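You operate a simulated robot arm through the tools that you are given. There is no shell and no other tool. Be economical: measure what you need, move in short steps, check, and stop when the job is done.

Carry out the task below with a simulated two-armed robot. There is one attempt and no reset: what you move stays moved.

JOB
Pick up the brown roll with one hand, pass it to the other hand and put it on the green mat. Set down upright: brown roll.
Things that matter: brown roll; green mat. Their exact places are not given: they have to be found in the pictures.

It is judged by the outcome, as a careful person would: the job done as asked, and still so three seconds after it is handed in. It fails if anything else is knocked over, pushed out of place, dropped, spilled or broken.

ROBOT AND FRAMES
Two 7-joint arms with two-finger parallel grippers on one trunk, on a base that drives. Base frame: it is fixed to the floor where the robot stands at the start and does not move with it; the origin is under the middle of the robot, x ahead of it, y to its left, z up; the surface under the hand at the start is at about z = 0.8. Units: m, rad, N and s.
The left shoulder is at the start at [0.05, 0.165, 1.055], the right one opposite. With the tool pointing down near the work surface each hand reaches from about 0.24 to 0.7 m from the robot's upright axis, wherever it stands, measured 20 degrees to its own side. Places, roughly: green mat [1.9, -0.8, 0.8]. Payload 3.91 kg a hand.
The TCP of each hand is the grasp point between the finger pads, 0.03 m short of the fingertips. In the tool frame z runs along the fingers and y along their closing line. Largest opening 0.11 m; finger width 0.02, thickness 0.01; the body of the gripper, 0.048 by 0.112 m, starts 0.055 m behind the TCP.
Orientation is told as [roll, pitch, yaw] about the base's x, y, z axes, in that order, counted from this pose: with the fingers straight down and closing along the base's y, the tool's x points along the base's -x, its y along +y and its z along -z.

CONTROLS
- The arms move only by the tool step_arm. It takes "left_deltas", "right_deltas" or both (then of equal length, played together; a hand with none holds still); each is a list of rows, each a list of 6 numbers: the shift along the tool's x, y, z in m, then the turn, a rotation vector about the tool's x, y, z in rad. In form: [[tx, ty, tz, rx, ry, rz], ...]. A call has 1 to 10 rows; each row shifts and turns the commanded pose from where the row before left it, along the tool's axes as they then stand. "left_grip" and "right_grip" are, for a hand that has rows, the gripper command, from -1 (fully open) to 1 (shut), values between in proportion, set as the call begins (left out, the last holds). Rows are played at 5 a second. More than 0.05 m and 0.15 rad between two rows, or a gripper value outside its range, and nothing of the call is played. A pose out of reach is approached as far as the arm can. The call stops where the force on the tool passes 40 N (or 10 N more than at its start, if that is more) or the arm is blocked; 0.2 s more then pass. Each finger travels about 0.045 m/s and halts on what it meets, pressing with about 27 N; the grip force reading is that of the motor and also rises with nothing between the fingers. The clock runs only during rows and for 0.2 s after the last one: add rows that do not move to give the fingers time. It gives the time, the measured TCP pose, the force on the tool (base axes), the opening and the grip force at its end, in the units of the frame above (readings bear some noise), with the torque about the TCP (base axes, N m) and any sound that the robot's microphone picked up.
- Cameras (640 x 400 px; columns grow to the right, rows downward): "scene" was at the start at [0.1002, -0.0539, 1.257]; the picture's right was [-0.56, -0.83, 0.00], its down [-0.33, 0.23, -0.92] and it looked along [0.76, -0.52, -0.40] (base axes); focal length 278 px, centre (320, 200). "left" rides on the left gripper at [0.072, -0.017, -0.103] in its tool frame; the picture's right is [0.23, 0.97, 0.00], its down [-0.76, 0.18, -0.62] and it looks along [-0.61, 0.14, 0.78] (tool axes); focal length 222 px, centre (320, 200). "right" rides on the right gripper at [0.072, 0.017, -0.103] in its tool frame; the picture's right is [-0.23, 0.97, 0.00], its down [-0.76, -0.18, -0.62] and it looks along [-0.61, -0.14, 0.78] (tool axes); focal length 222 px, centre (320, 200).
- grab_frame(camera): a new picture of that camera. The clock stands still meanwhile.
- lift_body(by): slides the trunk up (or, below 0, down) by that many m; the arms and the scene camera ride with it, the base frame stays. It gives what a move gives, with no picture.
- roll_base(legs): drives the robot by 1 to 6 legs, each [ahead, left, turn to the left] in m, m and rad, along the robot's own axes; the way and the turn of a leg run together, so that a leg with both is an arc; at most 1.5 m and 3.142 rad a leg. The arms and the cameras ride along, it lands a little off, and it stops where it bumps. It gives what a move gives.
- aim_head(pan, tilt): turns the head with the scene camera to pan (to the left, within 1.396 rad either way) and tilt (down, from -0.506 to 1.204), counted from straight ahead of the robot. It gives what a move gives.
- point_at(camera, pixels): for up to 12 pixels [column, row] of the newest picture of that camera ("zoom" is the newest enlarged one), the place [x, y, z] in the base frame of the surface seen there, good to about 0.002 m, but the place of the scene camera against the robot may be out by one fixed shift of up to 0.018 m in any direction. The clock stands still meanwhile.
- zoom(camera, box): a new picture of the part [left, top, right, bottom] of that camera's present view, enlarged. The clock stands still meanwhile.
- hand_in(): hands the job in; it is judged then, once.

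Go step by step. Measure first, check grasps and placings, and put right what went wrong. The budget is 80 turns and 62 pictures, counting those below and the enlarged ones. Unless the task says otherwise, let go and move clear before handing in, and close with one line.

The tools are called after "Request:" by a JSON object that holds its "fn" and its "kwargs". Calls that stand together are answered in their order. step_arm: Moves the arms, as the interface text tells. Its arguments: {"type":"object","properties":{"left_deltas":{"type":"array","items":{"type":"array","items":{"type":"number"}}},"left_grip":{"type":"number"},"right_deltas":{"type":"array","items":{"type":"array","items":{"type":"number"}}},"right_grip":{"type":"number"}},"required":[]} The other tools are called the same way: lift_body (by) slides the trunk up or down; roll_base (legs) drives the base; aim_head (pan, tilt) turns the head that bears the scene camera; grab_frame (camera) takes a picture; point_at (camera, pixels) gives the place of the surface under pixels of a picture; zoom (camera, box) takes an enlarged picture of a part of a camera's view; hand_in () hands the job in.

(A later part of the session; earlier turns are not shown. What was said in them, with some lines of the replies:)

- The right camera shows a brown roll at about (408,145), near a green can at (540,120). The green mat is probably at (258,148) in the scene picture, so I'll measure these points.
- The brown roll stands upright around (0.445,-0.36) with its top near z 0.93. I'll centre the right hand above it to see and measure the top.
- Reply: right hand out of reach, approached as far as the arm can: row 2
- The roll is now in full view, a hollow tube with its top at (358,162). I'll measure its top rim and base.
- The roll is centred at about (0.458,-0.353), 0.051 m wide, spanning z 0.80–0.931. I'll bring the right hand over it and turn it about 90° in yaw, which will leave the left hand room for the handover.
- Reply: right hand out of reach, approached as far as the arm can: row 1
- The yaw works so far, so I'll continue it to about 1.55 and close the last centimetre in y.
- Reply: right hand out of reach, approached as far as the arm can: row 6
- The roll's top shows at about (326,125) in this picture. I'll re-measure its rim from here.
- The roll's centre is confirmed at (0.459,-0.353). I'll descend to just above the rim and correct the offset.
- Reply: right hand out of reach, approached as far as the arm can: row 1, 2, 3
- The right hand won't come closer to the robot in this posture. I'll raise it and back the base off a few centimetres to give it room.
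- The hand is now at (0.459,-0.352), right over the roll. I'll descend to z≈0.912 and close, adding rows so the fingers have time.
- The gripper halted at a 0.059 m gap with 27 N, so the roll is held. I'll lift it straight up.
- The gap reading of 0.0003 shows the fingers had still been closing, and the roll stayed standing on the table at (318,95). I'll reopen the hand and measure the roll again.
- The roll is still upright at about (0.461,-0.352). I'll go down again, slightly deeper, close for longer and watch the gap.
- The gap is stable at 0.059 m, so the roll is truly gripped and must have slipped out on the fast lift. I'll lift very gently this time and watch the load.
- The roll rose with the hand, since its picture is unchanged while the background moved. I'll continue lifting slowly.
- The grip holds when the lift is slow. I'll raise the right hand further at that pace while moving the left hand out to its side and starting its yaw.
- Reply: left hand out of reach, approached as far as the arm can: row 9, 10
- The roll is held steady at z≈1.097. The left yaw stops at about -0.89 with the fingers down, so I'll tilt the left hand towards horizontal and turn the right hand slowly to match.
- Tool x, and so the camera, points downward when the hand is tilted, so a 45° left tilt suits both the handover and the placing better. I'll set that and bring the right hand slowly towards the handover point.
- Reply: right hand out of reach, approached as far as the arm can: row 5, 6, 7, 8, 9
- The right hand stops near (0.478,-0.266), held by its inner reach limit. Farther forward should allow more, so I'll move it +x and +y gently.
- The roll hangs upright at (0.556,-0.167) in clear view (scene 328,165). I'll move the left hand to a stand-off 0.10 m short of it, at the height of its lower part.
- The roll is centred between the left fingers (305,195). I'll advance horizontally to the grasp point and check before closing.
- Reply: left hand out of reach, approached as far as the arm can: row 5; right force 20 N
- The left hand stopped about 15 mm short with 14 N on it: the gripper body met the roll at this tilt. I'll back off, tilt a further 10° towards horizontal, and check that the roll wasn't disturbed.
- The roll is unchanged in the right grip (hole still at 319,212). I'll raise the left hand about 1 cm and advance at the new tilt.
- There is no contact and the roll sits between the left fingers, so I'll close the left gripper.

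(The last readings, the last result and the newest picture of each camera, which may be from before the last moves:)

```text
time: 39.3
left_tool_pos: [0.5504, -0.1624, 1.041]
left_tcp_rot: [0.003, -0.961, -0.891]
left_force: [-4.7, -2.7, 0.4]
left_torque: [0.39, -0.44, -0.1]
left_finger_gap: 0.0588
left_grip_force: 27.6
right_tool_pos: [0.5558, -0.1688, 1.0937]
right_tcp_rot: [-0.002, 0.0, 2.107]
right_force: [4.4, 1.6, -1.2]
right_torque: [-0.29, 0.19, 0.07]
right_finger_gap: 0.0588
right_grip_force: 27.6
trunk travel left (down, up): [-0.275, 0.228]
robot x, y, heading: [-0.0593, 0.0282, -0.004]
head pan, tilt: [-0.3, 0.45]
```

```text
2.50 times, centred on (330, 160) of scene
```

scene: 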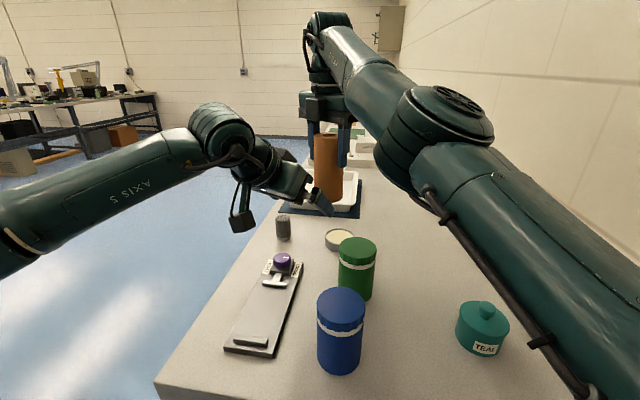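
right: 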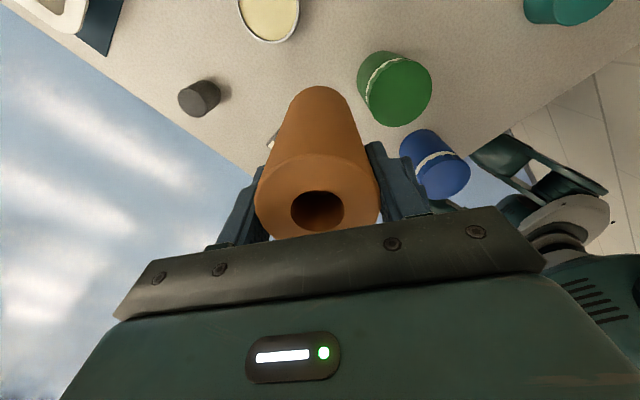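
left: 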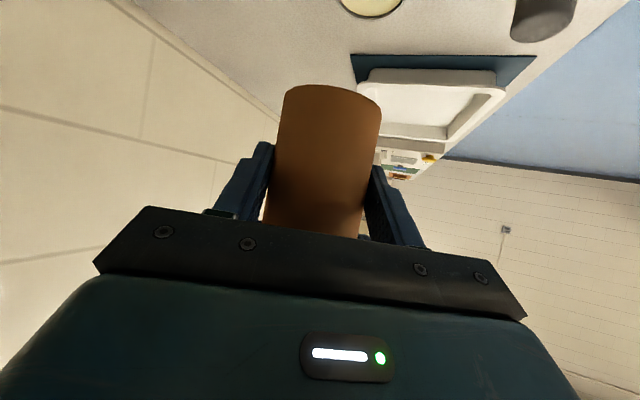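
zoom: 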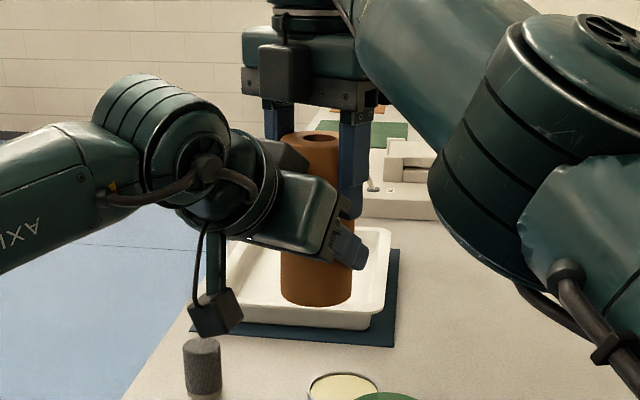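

Both hands now hold the roll at a 0.0588 m gap. I'll open the right hand fully, then lift it straight up off the roll.

Request:
{"fn": "step_arm", "kwargs": {"right_deltas": [[0, 0, 0, 0, 0, 0], [0, 0, 0, 0, 0, 0], [0, 0, 0, 0, 0, 0], [0, 0, 0, 0, 0, 0], [0, 0, 0, 0, 0, 0], [0, 0, 0, 0, 0, 0], [0, 0, 0, 0, 0, 0], [0, 0, 0, 0, 0, 0]], "right_grip": -1}}

Request:
{"fn": "step_arm", "kwargs": {"right_deltas": [[0, 0, -0.01, 0, 0, 0], [0, 0, -0.02, 0, 0, 0], [0, 0, -0.02, 0, 0, 0], [0, 0, -0.02, 0, 0, 0], [0, 0, -0.02, 0, 0, 0], [0, 0, 0, 0, 0, 0]]}}

Request:
{"fn": "grab_frame", "kwargs": {"camera": "scene"}}

Request:
{"fn": "grab_frame", "kwargs": {"camera": "left"}}

```text
time: 41.1
left_tool_pos: [0.5518, -0.1613, 1.0415]
left_tcp_rot: [-0.001, -0.959, -0.889]
left_force: [0.0, 0.7, 0.0]
left_torque: [0.02, -0.01, -0.03]
left_finger_gap: 0.0586
left_grip_force: 27.8
right_tool_pos: [0.5558, -0.1683, 1.0947]
right_tcp_rot: [0.0, 0.0, 2.108]
right_force: [1.4, 0.1, 0.5]
right_torque: [-0.02, 0.01, 0.0]
right_finger_gap: 0.1102
right_grip_force: 0.0
trunk travel left (down, up): [-0.275, 0.228]
robot x, y, heading: [-0.0606, 0.0299, -0.001]
head pan, tilt: [-0.3, 0.45]
```

```text
time: 42.5
left_tool_pos: [0.5492, -0.1657, 1.0403]
left_tcp_rot: [0.002, -0.96, -0.9]
left_force: [-10.9, -9.8, -0.3]
left_torque: [0.66, -0.88, -0.25]
left_finger_gap: 0.0599
left_grip_force: 27.6
right_tool_pos: [0.5267, -0.1798, 1.1487]
right_tcp_rot: [-0.001, -0.002, 2.111]
right_force: [10.2, 8.8, -1.0]
right_torque: [0.39, -0.18, 0.3]
right_finger_gap: 0.1097
right_grip_force: 0.4
right hand out of reach, approached as far as the arm can: row 1, 2, 3, 4, 5
trunk travel left (down, up): [-0.275, 0.228]
robot x, y, heading: [-0.0606, 0.0313, 0.002]
head pan, tilt: [-0.3, 0.45]
```

```text
31 pictures are left
```

scene: 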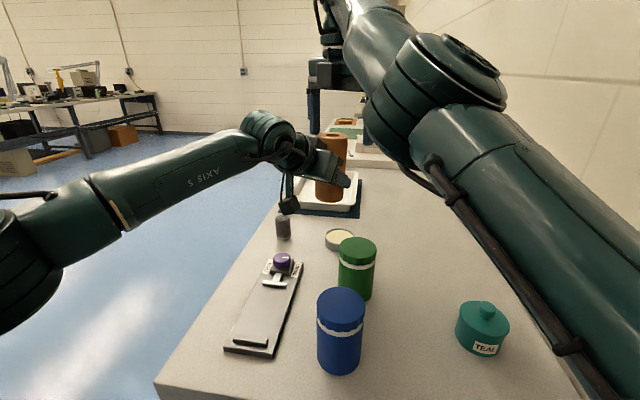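

```text
30 pictures are left
```

left: 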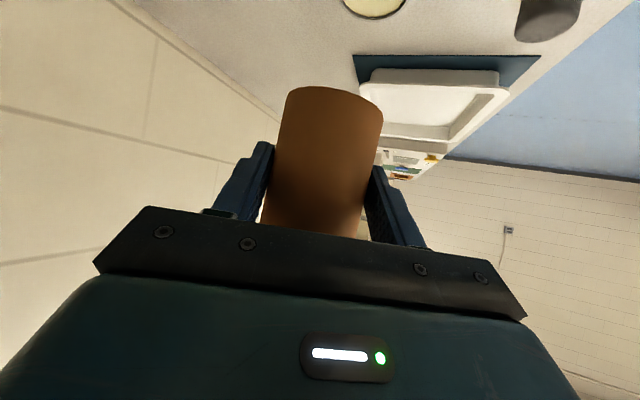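

The right arm hit its upward reach limit and slid sideways, so one of its fingers presses on the roll's rim with about 14 N. I'll centre the right hand again and lower the left hand by 4 cm to separate them.

Request:
{"fn": "step_arm", "kwargs": {"right_deltas": [[0, -0.01, 0, 0, 0, 0], [0, -0.01, 0, 0, 0, 0], [0, 0, 0, 0, 0, 0]]}}

Request:
{"fn": "step_arm", "kwargs": {"left_deltas": [[0.0066, 0, 0.0046, 0, 0, 0], [0.0082, 0, 0.0057, 0, 0, 0], [0.0082, 0, 0.0057, 0, 0, 0], [0.0082, 0, 0.0057, 0, 0, 0], [0, 0, 0, 0, 0, 0]]}}

Request:
{"fn": "grab_frame", "kwargs": {"camera": "right"}}

```text
time: 43.3
left_tool_pos: [0.5521, -0.1601, 1.0408]
left_tcp_rot: [-0.001, -0.961, -0.886]
left_force: [0.5, 0.4, 0.0]
left_torque: [0.01, 0.0, 0.02]
left_finger_gap: 0.0591
left_grip_force: 26.8
right_tool_pos: [0.5324, -0.1761, 1.1446]
right_tcp_rot: [0.001, 0.0, 2.105]
right_force: [-0.5, 0.4, 0.1]
right_torque: [-0.01, -0.02, 0.02]
right_finger_gap: 0.1101
right_grip_force: 0.1
right hand out of reach, approached as far as the arm can: row 1, 2
trunk travel left (down, up): [-0.275, 0.228]
robot x, y, heading: [-0.0596, 0.0305, -0.001]
head pan, tilt: [-0.3, 0.45]
```

```text
time: 44.5
left_tool_pos: [0.5497, -0.1616, 1.0035]
left_tcp_rot: [0.001, -0.959, -0.89]
left_force: [0.0, -0.2, -0.5]
left_torque: [-0.01, -0.03, -0.03]
left_finger_gap: 0.0589
left_grip_force: 27.0
right_tool_pos: [0.5335, -0.1748, 1.1465]
right_tcp_rot: [0.0, 0.0, 2.106]
right_force: [0.9, 0.3, 1.3]
right_torque: [0.0, -0.01, -0.01]
right_finger_gap: 0.1099
right_grip_force: 0.1
trunk travel left (down, up): [-0.275, 0.228]
robot x, y, heading: [-0.0609, 0.0319, 0.001]
head pan, tilt: [-0.3, 0.45]
```

```text
29 pictures are left
```

right: 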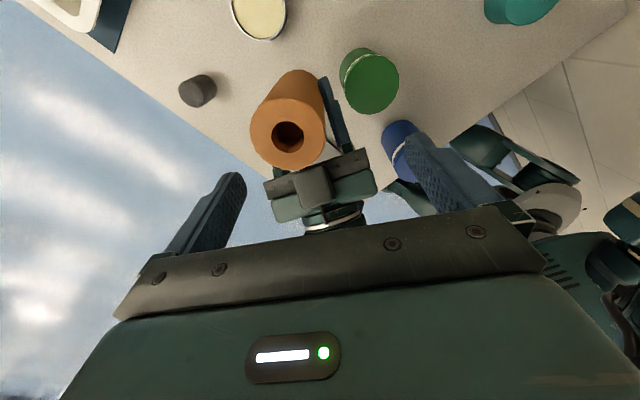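

The hands are separated and the left hand holds the roll. I'll check that the rim is level with the right camera and move the right hand away to its own side.

Request:
{"fn": "point_at", "kwargs": {"camera": "right", "pixels": [[254, 138], [325, 138], [288, 104], [288, 167], [265, 113], [315, 160], [286, 74], [192, 90], [375, 85], [258, 10]]}}

Request:
{"fn": "step_arm", "kwargs": {"right_deltas": [[0.02, 0, 0, 0, 0, 0], [0.03, 0.01, 0, 0, 0, 0], [0.03, 0.02, 0, 0, 0, 0], [0.03, 0.02, 0, 0, 0, 0], [0.03, 0.02, 0, 0, 0, 0], [0.03, 0.02, 0, 0, 0, 0], [0, 0, 0, 0, 0, 0]]}}

Request:
{"fn": "aim_head", "kwargs": {"pan": -0.35, "tilt": 0.2}}

Request:
{"fn": "grab_frame", "kwargs": {"camera": "scene"}}

```text
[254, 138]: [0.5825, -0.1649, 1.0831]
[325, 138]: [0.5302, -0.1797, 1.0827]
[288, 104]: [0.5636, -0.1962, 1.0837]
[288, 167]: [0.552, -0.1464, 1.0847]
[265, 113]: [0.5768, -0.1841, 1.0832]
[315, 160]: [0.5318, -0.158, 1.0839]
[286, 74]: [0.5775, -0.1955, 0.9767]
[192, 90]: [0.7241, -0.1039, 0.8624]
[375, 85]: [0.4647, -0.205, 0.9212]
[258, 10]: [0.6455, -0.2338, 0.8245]
```

```text
time: 46.1
left_tool_pos: [0.5505, -0.161, 1.0037]
left_tcp_rot: [0.0, -0.959, -0.889]
left_force: [0.4, 0.0, -0.6]
left_torque: [0.01, 0.01, 0.0]
left_finger_gap: 0.0584
left_grip_force: 27.0
right_tool_pos: [0.51, -0.3756, 1.136]
right_tcp_rot: [0.001, 0.001, 2.108]
right_force: [0.2, -0.6, 0.5]
right_torque: [0.03, -0.02, 0.01]
right_finger_gap: 0.1098
right_grip_force: 0.1
right hand out of reach, approached as far as the arm can: row 1, 2, 4, 5, 6
trunk travel left (down, up): [-0.275, 0.228]
robot x, y, heading: [-0.0613, 0.0288, -0.004]
head pan, tilt: [-0.3, 0.45]
```

```text
time: 46.9
left_tool_pos: [0.5516, -0.162, 1.0024]
left_tcp_rot: [0.0, -0.96, -0.89]
left_force: [-0.5, 0.2, -0.4]
left_torque: [0.03, -0.01, -0.02]
left_finger_gap: 0.0589
left_grip_force: 27.0
right_tool_pos: [0.5095, -0.3751, 1.1354]
right_tcp_rot: [0.001, 0.002, 2.108]
right_force: [-0.4, 0.8, -0.6]
right_torque: [0.01, -0.04, -0.01]
right_finger_gap: 0.11
right_grip_force: 0.0
trunk travel left (down, up): [-0.275, 0.228]
robot x, y, heading: [-0.06, 0.0309, 0.002]
head pan, tilt: [-0.351, 0.201]
```

```text
28 pictures are left
```

scene: 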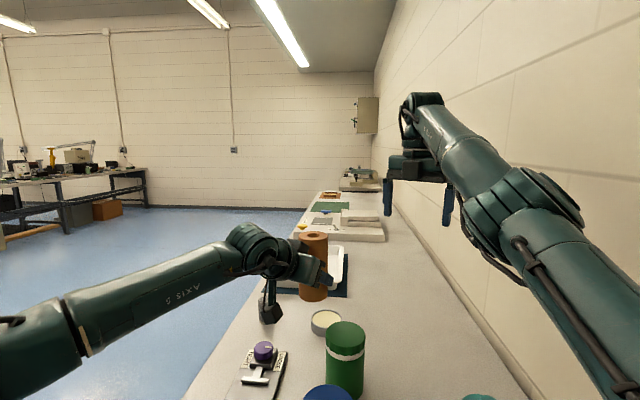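

The roll is upright with its rim level at 1.083, putting its bottom about 0.051 m below the left TCP. Next I'll locate the mat and the table edge along the driving route.

Request:
{"fn": "zoom", "kwargs": {"camera": "scene", "box": [280, 180, 400, 255]}}

Request:
{"fn": "point_at", "kwargs": {"camera": "scene", "pixels": [[316, 204], [347, 204], [312, 210], [349, 211], [306, 215], [292, 230], [285, 245], [250, 295], [200, 380], [304, 210], [318, 192]]}}

```text
5.33 times, centred on (340, 218) of scene
```

zoom: 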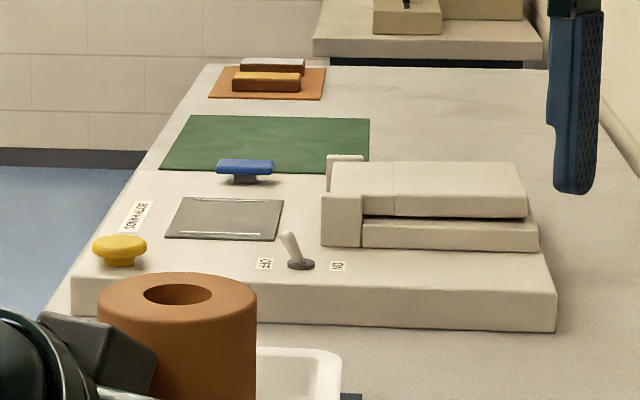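

```text
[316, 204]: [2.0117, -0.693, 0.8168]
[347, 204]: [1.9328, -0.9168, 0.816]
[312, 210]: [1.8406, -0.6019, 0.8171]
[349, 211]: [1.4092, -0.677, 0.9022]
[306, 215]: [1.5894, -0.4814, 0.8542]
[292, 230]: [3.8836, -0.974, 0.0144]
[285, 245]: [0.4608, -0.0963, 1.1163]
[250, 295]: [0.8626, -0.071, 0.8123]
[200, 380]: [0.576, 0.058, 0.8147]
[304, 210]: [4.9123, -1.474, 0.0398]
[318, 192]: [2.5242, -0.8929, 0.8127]
```

The table runs off to the right, turned about 20° clockwise. I'll measure the mat corners and table edge from the enlarged picture.

Request:
{"fn": "point_at", "kwargs": {"camera": "zoom", "pixels": [[193, 117], [368, 120], [162, 168], [324, 172], [260, 140], [208, 67], [140, 176], [150, 160], [244, 165], [335, 160], [265, 85], [346, 200]]}}

```text
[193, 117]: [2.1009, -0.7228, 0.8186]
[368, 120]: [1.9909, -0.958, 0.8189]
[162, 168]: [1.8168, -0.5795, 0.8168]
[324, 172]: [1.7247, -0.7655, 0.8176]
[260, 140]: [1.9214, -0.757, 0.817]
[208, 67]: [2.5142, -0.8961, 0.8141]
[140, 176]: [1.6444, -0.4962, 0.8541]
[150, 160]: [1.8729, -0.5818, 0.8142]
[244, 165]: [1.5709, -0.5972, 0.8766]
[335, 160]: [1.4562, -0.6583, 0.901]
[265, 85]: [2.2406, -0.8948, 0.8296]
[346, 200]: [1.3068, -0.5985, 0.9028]
```

The table edge runs along (0.90,-0.44), and the mat is centred near (1.90,-0.77) beside the left edge. I'll raise the trunk for clearance and start driving left, clear of the near corner.

Request:
{"fn": "lift_body", "kwargs": {"by": 0.1}}

Request:
{"fn": "roll_base", "kwargs": {"legs": [[-0.04, 0.12, 0]]}}

Request:
{"fn": "grab_frame", "kwargs": {"camera": "left"}}

```text
time: 48.2
left_tool_pos: [0.5522, -0.1612, 1.1026]
left_tcp_rot: [0.0, -0.962, -0.889]
left_force: [-0.1, 0.3, -1.9]
left_torque: [0.03, 0.0, -0.01]
left_finger_gap: 0.0587
left_grip_force: 27.0
right_tool_pos: [0.5099, -0.3769, 1.2356]
right_tcp_rot: [0.001, 0.001, 2.105]
right_force: [-0.3, 0.3, 0.7]
right_torque: [0.02, 0.02, 0.02]
right_finger_gap: 0.1099
right_grip_force: 0.0
trunk travel left (down, up): [-0.375, 0.128]
robot x, y, heading: [-0.06, 0.0312, -0.002]
head pan, tilt: [-0.351, 0.201]
```

```text
time: 49.9
left_tool_pos: [0.5107, -0.0423, 1.1034]
left_tcp_rot: [0.001, -0.961, -0.89]
left_force: [0.1, 0.8, -0.8]
left_torque: [0.0, 0.03, 0.01]
left_finger_gap: 0.0586
left_grip_force: 27.1
right_tool_pos: [0.4698, -0.2558, 1.2367]
right_tcp_rot: [0.0, 0.001, 2.106]
right_force: [0.4, 0.5, 0.6]
right_torque: [0.0, -0.01, 0.0]
right_finger_gap: 0.11
right_grip_force: 0.1
trunk travel left (down, up): [-0.375, 0.128]
robot x, y, heading: [-0.0977, 0.1489, -0.005]
head pan, tilt: [-0.351, 0.201]
```

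```text
26 pictures are left
```

left: 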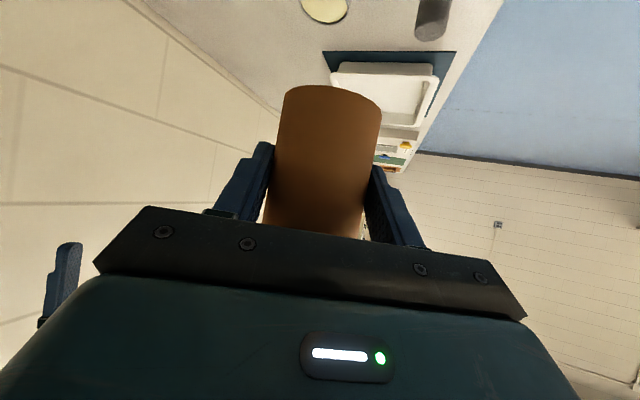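

The roll hasn't shifted in the left hand (edge still at 283–381, top 85) and the drive is gentle. I'll drive around the corner in moderate legs.

Request:
{"fn": "roll_base", "kwargs": {"legs": [[0, 0.4, 0], [0.7, 0.07, 0]]}}

Request:
{"fn": "grab_frame", "kwargs": {"camera": "left"}}

Request:
{"fn": "aim_head", "kwargs": {"pan": -0.3, "tilt": 0.4}}

Request:
{"fn": "grab_frame", "kwargs": {"camera": "scene"}}

```text
time: 57.4
left_tool_pos: [1.2123, 0.4186, 1.1034]
left_tcp_rot: [0.0, -0.959, -0.898]
left_force: [-0.1, 0.2, -1.7]
left_torque: [0.02, 0.01, -0.02]
left_finger_gap: 0.0586
left_grip_force: 26.8
right_tool_pos: [1.1689, 0.2056, 1.2353]
right_tcp_rot: [0.001, 0.002, 2.098]
right_force: [-0.5, -0.2, 0.7]
right_torque: [0.02, -0.01, 0.01]
right_finger_gap: 0.11
right_grip_force: 0.1
trunk travel left (down, up): [-0.375, 0.128]
robot x, y, heading: [0.5991, 0.6169, -0.006]
head pan, tilt: [-0.351, 0.201]
```

```text
25 pictures are left
```

left: 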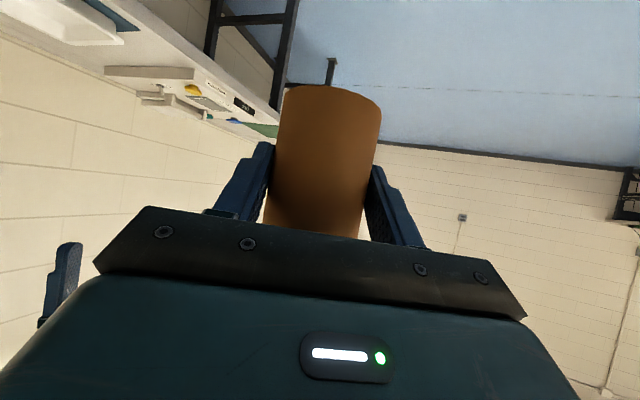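

```text
time: 58.1
left_tool_pos: [1.2115, 0.4187, 1.1032]
left_tcp_rot: [-0.001, -0.96, -0.897]
left_force: [0.0, -0.3, -1.5]
left_torque: [0.0, 0.04, -0.05]
left_finger_gap: 0.0588
left_grip_force: 26.7
right_tool_pos: [1.1682, 0.2043, 1.2359]
right_tcp_rot: [-0.001, 0.002, 2.098]
right_force: [1.1, 0.4, 1.1]
right_torque: [-0.01, 0.01, -0.01]
right_finger_gap: 0.1097
right_grip_force: 0.2
trunk travel left (down, up): [-0.375, 0.128]
robot x, y, heading: [0.6015, 0.6176, -0.013]
head pan, tilt: [-0.3, 0.4]
```

```text
24 pictures are left
```

scene: 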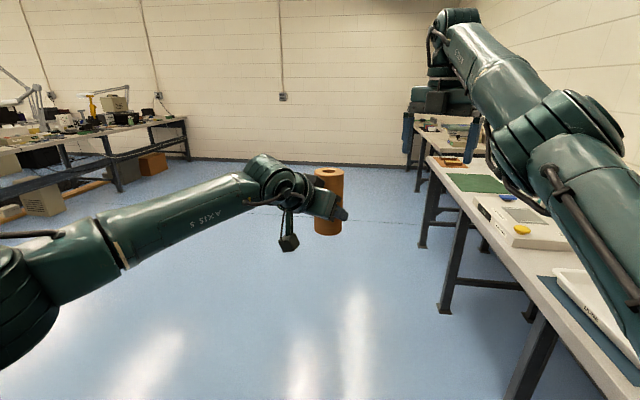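

The roll is secure and the floor is clear. I'll drive along the table to beside the mat and then turn right to face it.

Request:
{"fn": "roll_base", "kwargs": {"legs": [[1.23, -0.6, 0]]}}

Request:
{"fn": "roll_base", "kwargs": {"legs": [[0, 0, -1.12]]}}

Request:
{"fn": "aim_head", "kwargs": {"pan": -0.25, "tilt": 0.6}}

Request:
{"fn": "grab_frame", "kwargs": {"camera": "scene"}}

Request:
{"fn": "grab_frame", "kwargs": {"camera": "left"}}

```text
time: 65.0
left_tool_pos: [2.4422, -0.1966, 1.1031]
left_tcp_rot: [0.0, -0.962, -0.902]
left_force: [0.5, 0.0, -0.7]
left_torque: [-0.03, 0.0, 0.02]
left_finger_gap: 0.0589
left_grip_force: 26.5
right_tool_pos: [2.3982, -0.4088, 1.2342]
right_tcp_rot: [-0.001, 0.002, 2.094]
right_force: [-0.7, -0.7, 0.2]
right_torque: [0.02, -0.02, 0.02]
right_finger_gap: 0.1098
right_grip_force: 0.1
trunk travel left (down, up): [-0.375, 0.128]
robot x, y, heading: [1.8348, 0.0038, -0.012]
head pan, tilt: [-0.3, 0.4]
```

```text
time: 68.2
left_tool_pos: [1.9196, -0.6313, 1.1032]
left_tcp_rot: [0.0, -0.96, -2.021]
left_force: [0.4, -0.3, -1.4]
left_torque: [0.01, -0.01, 0.01]
left_finger_gap: 0.0587
left_grip_force: 26.4
right_tool_pos: [1.7085, -0.6853, 1.2354]
right_tcp_rot: [0.001, 0.001, 0.973]
right_force: [-0.2, -0.6, -0.8]
right_torque: [0.01, -0.01, 0.04]
right_finger_gap: 0.1102
right_grip_force: 0.1
trunk travel left (down, up): [-0.375, 0.128]
robot x, y, heading: [1.8325, 0.0031, -1.131]
head pan, tilt: [-0.3, 0.4]
```

```text
time: 68.9
left_tool_pos: [1.9198, -0.6307, 1.1026]
left_tcp_rot: [0.0, -0.96, -2.021]
left_force: [1.1, 0.2, -1.0]
left_torque: [-0.01, -0.01, 0.03]
left_finger_gap: 0.0589
left_grip_force: 27.2
right_tool_pos: [1.7097, -0.6832, 1.2352]
right_tcp_rot: [0.001, 0.001, 0.975]
right_force: [0.7, -0.2, 0.0]
right_torque: [-0.01, -0.01, -0.02]
right_finger_gap: 0.11
right_grip_force: 0.0
trunk travel left (down, up): [-0.375, 0.128]
robot x, y, heading: [1.8328, 0.0009, -1.129]
head pan, tilt: [-0.25, 0.6]
```

```text
23 pictures are left
```

scene: 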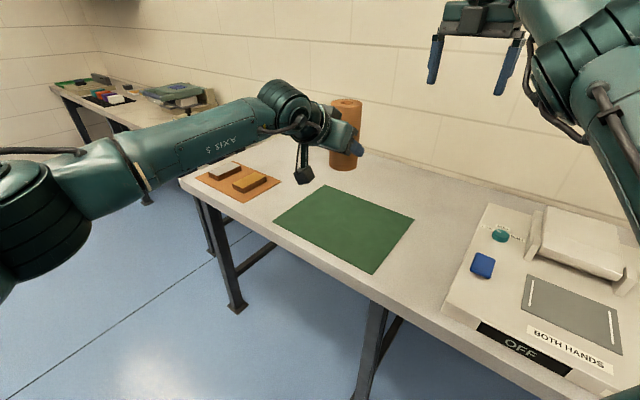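

```text
22 pictures are left
```

left: 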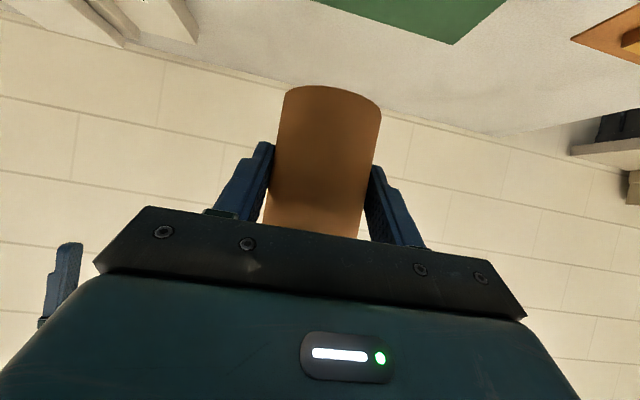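

The robot faces the mat (scene 345,228), with the roll hanging above its near side. I'll measure the mat with both cameras.

Request:
{"fn": "point_at", "kwargs": {"camera": "scene", "pixels": [[275, 222], [326, 186], [413, 218], [371, 273], [345, 228], [345, 120], [500, 235], [483, 265], [345, 100], [255, 240]]}}

Request:
{"fn": "point_at", "kwargs": {"camera": "left", "pixels": [[451, 44], [503, 3], [330, 5], [480, 60], [330, 90]]}}

```text
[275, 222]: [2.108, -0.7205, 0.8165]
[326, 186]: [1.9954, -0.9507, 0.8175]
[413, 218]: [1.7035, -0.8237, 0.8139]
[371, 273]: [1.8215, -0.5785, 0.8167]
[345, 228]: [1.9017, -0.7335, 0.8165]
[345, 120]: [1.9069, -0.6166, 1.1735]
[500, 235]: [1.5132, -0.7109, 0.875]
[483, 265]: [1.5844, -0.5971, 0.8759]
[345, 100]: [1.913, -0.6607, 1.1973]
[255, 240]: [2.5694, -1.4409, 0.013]
```

```text
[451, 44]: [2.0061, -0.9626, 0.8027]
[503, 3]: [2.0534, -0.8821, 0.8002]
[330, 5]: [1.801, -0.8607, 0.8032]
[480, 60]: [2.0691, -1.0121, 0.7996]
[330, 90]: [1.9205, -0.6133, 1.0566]
```

The mat centre is (1.91,-0.77) with its top at z≈0.803, and the roll is at about (1.915,-0.641). I'll drive slightly ahead and right, then lower the trunk.

Request:
{"fn": "roll_base", "kwargs": {"legs": [[0.095, -0.05, 0]]}}

Request:
{"fn": "lift_body", "kwargs": {"by": -0.19}}

Request:
{"fn": "grab_frame", "kwargs": {"camera": "scene"}}

Request:
{"fn": "grab_frame", "kwargs": {"camera": "left"}}

```text
time: 70.1
left_tool_pos: [1.914, -0.7388, 1.1019]
left_tcp_rot: [0.0, -0.959, -2.024]
left_force: [-0.1, -0.7, -1.1]
left_torque: [-0.03, 0.01, 0.0]
left_finger_gap: 0.0592
left_grip_force: 26.9
right_tool_pos: [1.7013, -0.7924, 1.2356]
right_tcp_rot: [-0.001, 0.001, 0.974]
right_force: [0.4, -0.9, 0.7]
right_torque: [0.06, 0.04, 0.01]
right_finger_gap: 0.1101
right_grip_force: 0.0
trunk travel left (down, up): [-0.375, 0.128]
robot x, y, heading: [1.832, -0.108, -1.13]
head pan, tilt: [-0.25, 0.6]
```

```text
time: 72.2
left_tool_pos: [1.9146, -0.7385, 0.9137]
left_tcp_rot: [-0.001, -0.96, -2.022]
left_force: [1.0, -0.5, -0.4]
left_torque: [0.0, -0.01, -0.01]
left_finger_gap: 0.0589
left_grip_force: 27.0
right_tool_pos: [1.7025, -0.7911, 1.0453]
right_tcp_rot: [-0.001, 0.002, 0.974]
right_force: [0.1, 0.3, -0.1]
right_torque: [-0.04, -0.01, 0.01]
right_finger_gap: 0.11
right_grip_force: 0.1
trunk travel left (down, up): [-0.185, 0.318]
robot x, y, heading: [1.8286, -0.1015, -1.135]
head pan, tilt: [-0.25, 0.6]
```

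```text
21 pictures are left
```

scene: 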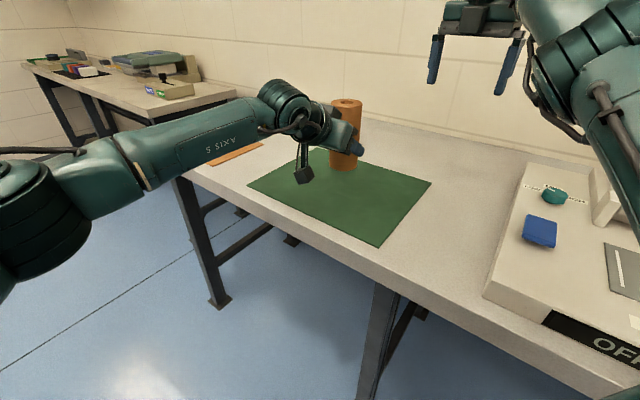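

```text
20 pictures are left
```

left: 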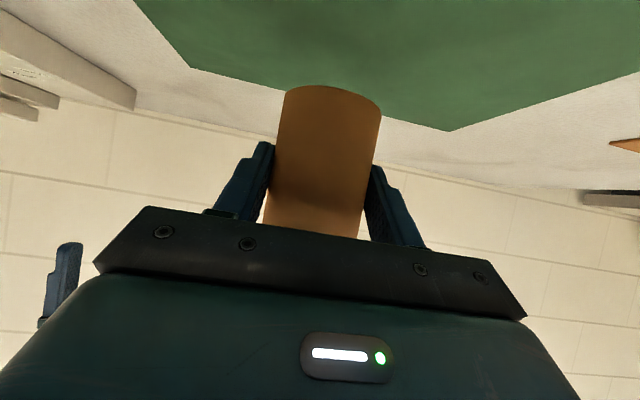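

The roll is over the mat, with its bottom at about 0.863. I'll lower the left hand 4.5 cm and check the clearance of the hanging camera box.

Request:
{"fn": "step_arm", "kwargs": {"left_deltas": [[0.0082, 0, 0.0057, 0, 0, 0], [0.0123, 0, 0.0086, 0, 0, 0], [0.0123, 0, 0.0086, 0, 0, 0], [0.0041, 0, 0.0029, 0, 0, 0], [0, 0, 0, 0, 0, 0]]}}

Request:
{"fn": "zoom", "kwargs": {"camera": "scene", "box": [240, 80, 440, 240]}}

Request:
{"fn": "grab_frame", "kwargs": {"camera": "left"}}

```text
time: 73.4
left_tool_pos: [1.9141, -0.7377, 0.8686]
left_tcp_rot: [0.001, -0.959, -2.023]
left_force: [-0.7, 1.1, -0.7]
left_torque: [-0.01, -0.03, 0.03]
left_finger_gap: 0.0586
left_grip_force: 27.1
right_tool_pos: [1.7034, -0.7905, 1.0458]
right_tcp_rot: [0.0, 0.003, 0.974]
right_force: [1.0, 0.1, 1.3]
right_torque: [0.01, -0.03, 0.01]
right_finger_gap: 0.1098
right_grip_force: 0.0
trunk travel left (down, up): [-0.185, 0.318]
robot x, y, heading: [1.8284, -0.1026, -1.133]
head pan, tilt: [-0.25, 0.6]
```

```text
2.50 times, centred on (340, 160) of scene
```

zoom: 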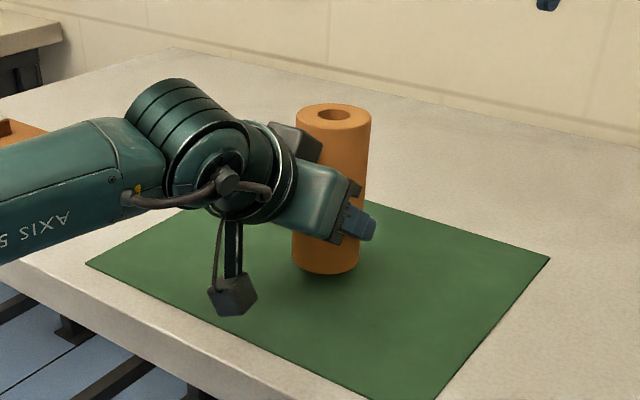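

```text
18 pictures are left
```

left: 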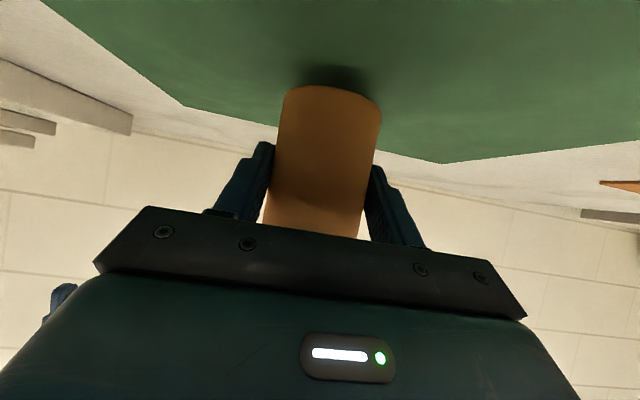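

The bottom of the roll is roughly 1.4 cm above the mat. I'll measure the camera box's lower corner and the roll's bottom edge before the last centimetre.

Request:
{"fn": "point_at", "kwargs": {"camera": "zoom", "pixels": [[222, 310], [240, 300], [215, 298], [325, 270], [325, 300], [225, 330]]}}

Request:
{"fn": "point_at", "kwargs": {"camera": "left", "pixels": [[330, 87], [330, 60], [240, 95]]}}

```text
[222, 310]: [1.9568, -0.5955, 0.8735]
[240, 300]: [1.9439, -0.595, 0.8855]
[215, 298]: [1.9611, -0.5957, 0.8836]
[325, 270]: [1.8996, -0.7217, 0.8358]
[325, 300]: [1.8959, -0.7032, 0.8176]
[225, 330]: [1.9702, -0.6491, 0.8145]
```

```text
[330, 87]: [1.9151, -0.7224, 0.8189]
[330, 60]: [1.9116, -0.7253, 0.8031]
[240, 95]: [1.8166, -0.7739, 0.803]
```

There is ample camera clearance, and the roll's bottom is about 0.015 m above the mat. I'll lower in small steps and watch for contact force.

Request:
{"fn": "step_arm", "kwargs": {"left_deltas": [[0.0041, 0, 0.0029, 0, 0, 0], [0.0033, 0, 0.0023, 0, 0, 0], [0.0016, 0, 0.0011, 0, 0, 0], [0.0016, 0, 0.0011, 0, 0, 0], [0, 0, 0, 0, 0, 0]]}}

```text
time: 74.6
left_tool_pos: [1.9146, -0.7384, 0.8559]
left_tcp_rot: [-0.001, -0.959, -2.022]
left_force: [0.0, 0.4, -1.6]
left_torque: [-0.01, 0.0, 0.06]
left_finger_gap: 0.0588
left_grip_force: 27.2
right_tool_pos: [1.7033, -0.7913, 1.0462]
right_tcp_rot: [-0.001, 0.002, 0.973]
right_force: [0.6, 0.2, -0.2]
right_torque: [-0.01, -0.02, -0.01]
right_finger_gap: 0.11
right_grip_force: 0.0
trunk travel left (down, up): [-0.185, 0.318]
robot x, y, heading: [1.827, -0.1048, -1.129]
head pan, tilt: [-0.25, 0.6]
```

Request:
{"fn": "step_arm", "kwargs": {"left_deltas": [[0.0012, 0, 0.0009, 0, 0, 0], [0, 0, 0, 0, 0, 0], [0.0008, 0, 0.0006, 0, 0, 0], [0, 0, 0, 0, 0, 0]]}}

Request:
{"fn": "grab_frame", "kwargs": {"camera": "left"}}

```text
time: 75.6
left_tool_pos: [1.915, -0.7377, 0.8536]
left_tcp_rot: [-0.001, -0.963, -2.022]
left_force: [-0.3, 0.2, 1.1]
left_torque: [-0.08, -0.01, 0.01]
left_finger_gap: 0.0589
left_grip_force: 27.2
right_tool_pos: [1.7034, -0.7918, 1.0459]
right_tcp_rot: [0.0, 0.002, 0.973]
right_force: [0.7, 0.3, -0.2]
right_torque: [0.05, 0.02, 0.0]
right_finger_gap: 0.11
right_grip_force: 0.0
trunk travel left (down, up): [-0.185, 0.318]
robot x, y, heading: [1.8307, -0.1038, -1.131]
head pan, tilt: [-0.25, 0.6]
```

```text
17 pictures are left
```

left: 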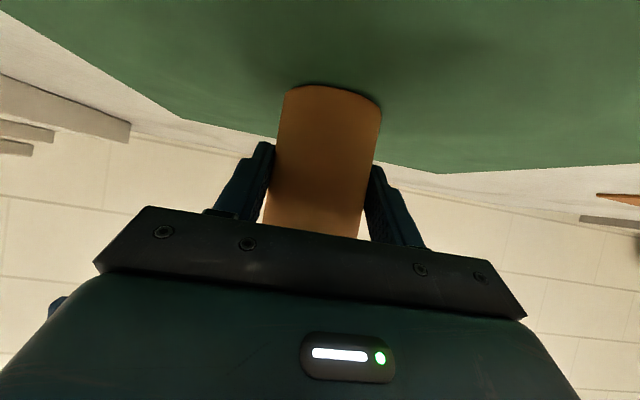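

The roll is at or just above the mat, as the force changed from -1.6 to about +1. I'll take one more small step to confirm contact.

Request:
{"fn": "step_arm", "kwargs": {"left_deltas": [[0.0008, 0, 0.0006, 0, 0, 0], [0, 0, 0, 0, 0, 0], [0.0004, 0, 0.0003, 0, 0, 0], [0, 0, 0, 0, 0, 0], [0, 0, 0, 0, 0, 0]]}}

```text
time: 76.8
left_tool_pos: [1.9148, -0.7389, 0.8533]
left_tcp_rot: [0.001, -0.964, -2.024]
left_force: [1.0, -3.6, 9.0]
left_torque: [-0.48, 0.19, 0.13]
left_finger_gap: 0.0586
left_grip_force: 27.5
right_tool_pos: [1.7039, -0.7908, 1.0468]
right_tcp_rot: [0.0, 0.004, 0.975]
right_force: [0.4, 0.0, -0.3]
right_torque: [-0.01, 0.02, 0.01]
right_finger_gap: 0.1102
right_grip_force: 0.0
trunk travel left (down, up): [-0.185, 0.318]
robot x, y, heading: [1.8324, -0.1044, -1.134]
head pan, tilt: [-0.25, 0.6]
```

Contact is firm at 9 N upward. I'll ease back by a fraction of a millimetre and open the left gripper.

Request:
{"fn": "step_arm", "kwargs": {"left_deltas": [[-0.0006, 0, -0.0004, 0, 0, 0], [0, 0, 0, 0, 0, 0]]}}

Request:
{"fn": "step_arm", "kwargs": {"left_deltas": [[0, 0, 0, 0, 0, 0], [0, 0, 0, 0, 0, 0], [0, 0, 0, 0, 0, 0], [0, 0, 0, 0, 0, 0], [0, 0, 0, 0, 0, 0], [0, 0, 0, 0, 0, 0], [0, 0, 0, 0, 0, 0], [0, 0, 0, 0, 0, 0]], "left_grip": -1}}

Request:
{"fn": "grab_frame", "kwargs": {"camera": "left"}}

Request:
{"fn": "zoom", "kwargs": {"camera": "scene", "box": [240, 80, 440, 240]}}

```text
time: 77.4
left_tool_pos: [1.9139, -0.7386, 0.8533]
left_tcp_rot: [0.001, -0.961, -2.021]
left_force: [0.1, -2.8, 10.2]
left_torque: [-0.54, 0.18, 0.04]
left_finger_gap: 0.0589
left_grip_force: 26.5
right_tool_pos: [1.7024, -0.7899, 1.0469]
right_tcp_rot: [-0.001, 0.004, 0.975]
right_force: [0.0, 0.2, -0.4]
right_torque: [0.01, 0.04, 0.03]
right_finger_gap: 0.1098
right_grip_force: 0.1
trunk travel left (down, up): [-0.185, 0.318]
robot x, y, heading: [1.8278, -0.1025, -1.137]
head pan, tilt: [-0.25, 0.6]
```

```text
time: 79.2
left_tool_pos: [1.9156, -0.7379, 0.8521]
left_tcp_rot: [0.001, -0.96, -2.022]
left_force: [-0.1, -0.4, -0.4]
left_torque: [-0.01, 0.02, -0.03]
left_finger_gap: 0.1099
left_grip_force: 0.2
right_tool_pos: [1.7041, -0.7905, 1.0458]
right_tcp_rot: [0.001, 0.002, 0.973]
right_force: [0.1, -0.1, -0.7]
right_torque: [-0.01, -0.01, -0.04]
right_finger_gap: 0.11
right_grip_force: 0.1
trunk travel left (down, up): [-0.185, 0.318]
robot x, y, heading: [1.8257, -0.105, -1.13]
head pan, tilt: [-0.25, 0.6]
```

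```text
16 pictures are left
```

left: 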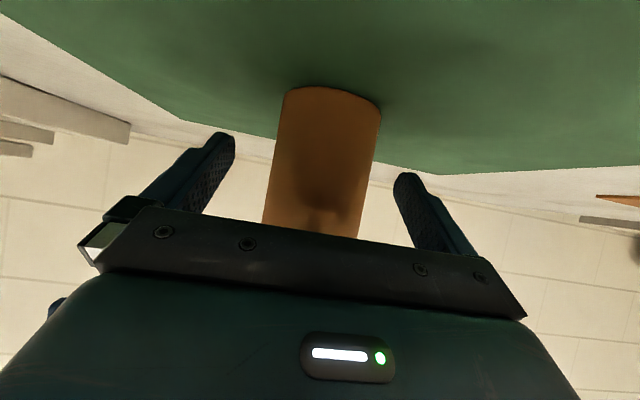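

```text
2.50 times, centred on (340, 160) of scene
```

zoom: 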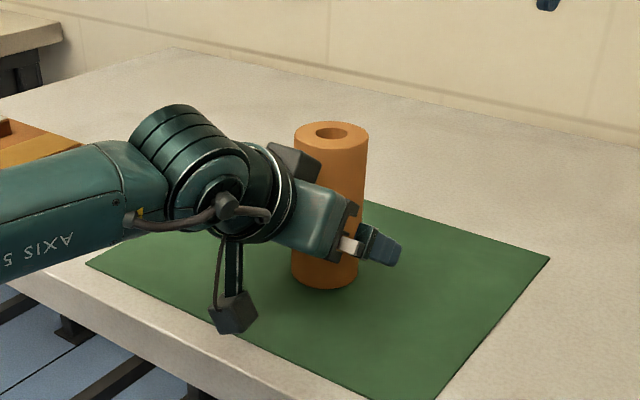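

The roll stands on the mat with the fingers open. I'll withdraw the left hand straight back horizontally, then up.

Request:
{"fn": "step_arm", "kwargs": {"left_deltas": [[0.0057, 0, -0.0082, 0, 0, 0], [0.0115, 0, -0.0164, 0, 0, 0], [0.0115, 0, -0.0164, 0, 0, 0], [0.0115, 0, -0.0164, 0, 0, 0], [0.0115, 0, -0.0164, 0, 0, 0], [0.0115, 0, -0.0164, 0, 0, 0], [0, 0, -0.03, 0, 0, 0], [0, 0, -0.03, 0, 0, 0], [0, 0, 0, 0, 0, 0]]}}

Request:
{"fn": "grab_frame", "kwargs": {"camera": "scene"}}

Request:
{"fn": "grab_frame", "kwargs": {"camera": "left"}}

```text
time: 81.2
left_tool_pos: [1.9841, -0.5935, 0.8863]
left_tcp_rot: [0.001, -0.959, -2.022]
left_force: [0.0, -0.6, 0.3]
left_torque: [0.02, 0.0, 0.03]
left_finger_gap: 0.11
left_grip_force: 0.1
right_tool_pos: [1.7035, -0.7911, 1.045]
right_tcp_rot: [0.0, 0.002, 0.973]
right_force: [0.2, 0.1, 0.1]
right_torque: [-0.05, 0.0, -0.02]
right_finger_gap: 0.1098
right_grip_force: 0.1
trunk travel left (down, up): [-0.185, 0.318]
robot x, y, heading: [1.8282, -0.1044, -1.138]
head pan, tilt: [-0.25, 0.6]
```

```text
14 pictures are left
```

scene: 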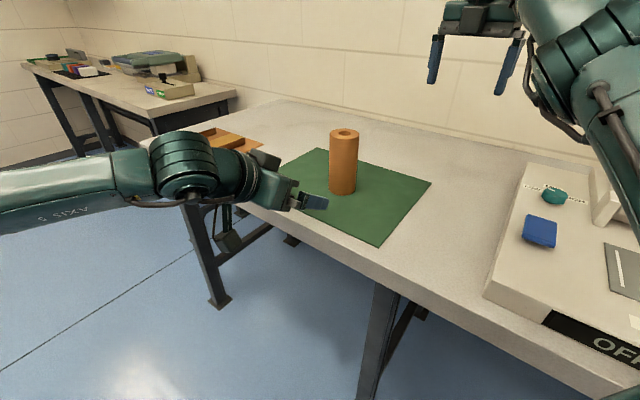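

```text
13 pictures are left
```

left: 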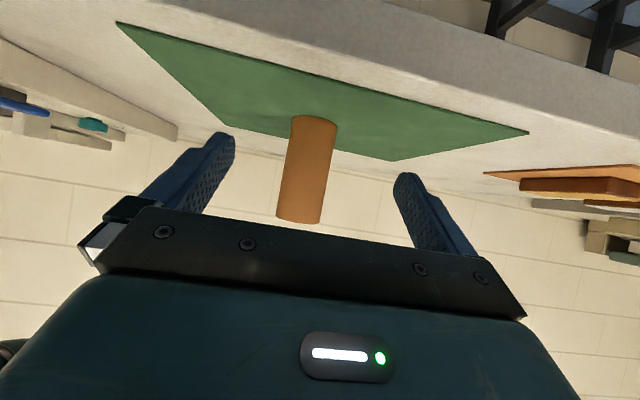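

The roll stands upright and well inside the green mat (scene 344,160), and both hands are clear and empty. I'm handing in.

Request:
{"fn": "hand_in", "kwargs": {}}

```text
The job is handed in.
```

The brown roll was picked up with the right hand, passed to the left, and now stands upright on the green mat; nothing else was knocked over or moved in the pictures I took.
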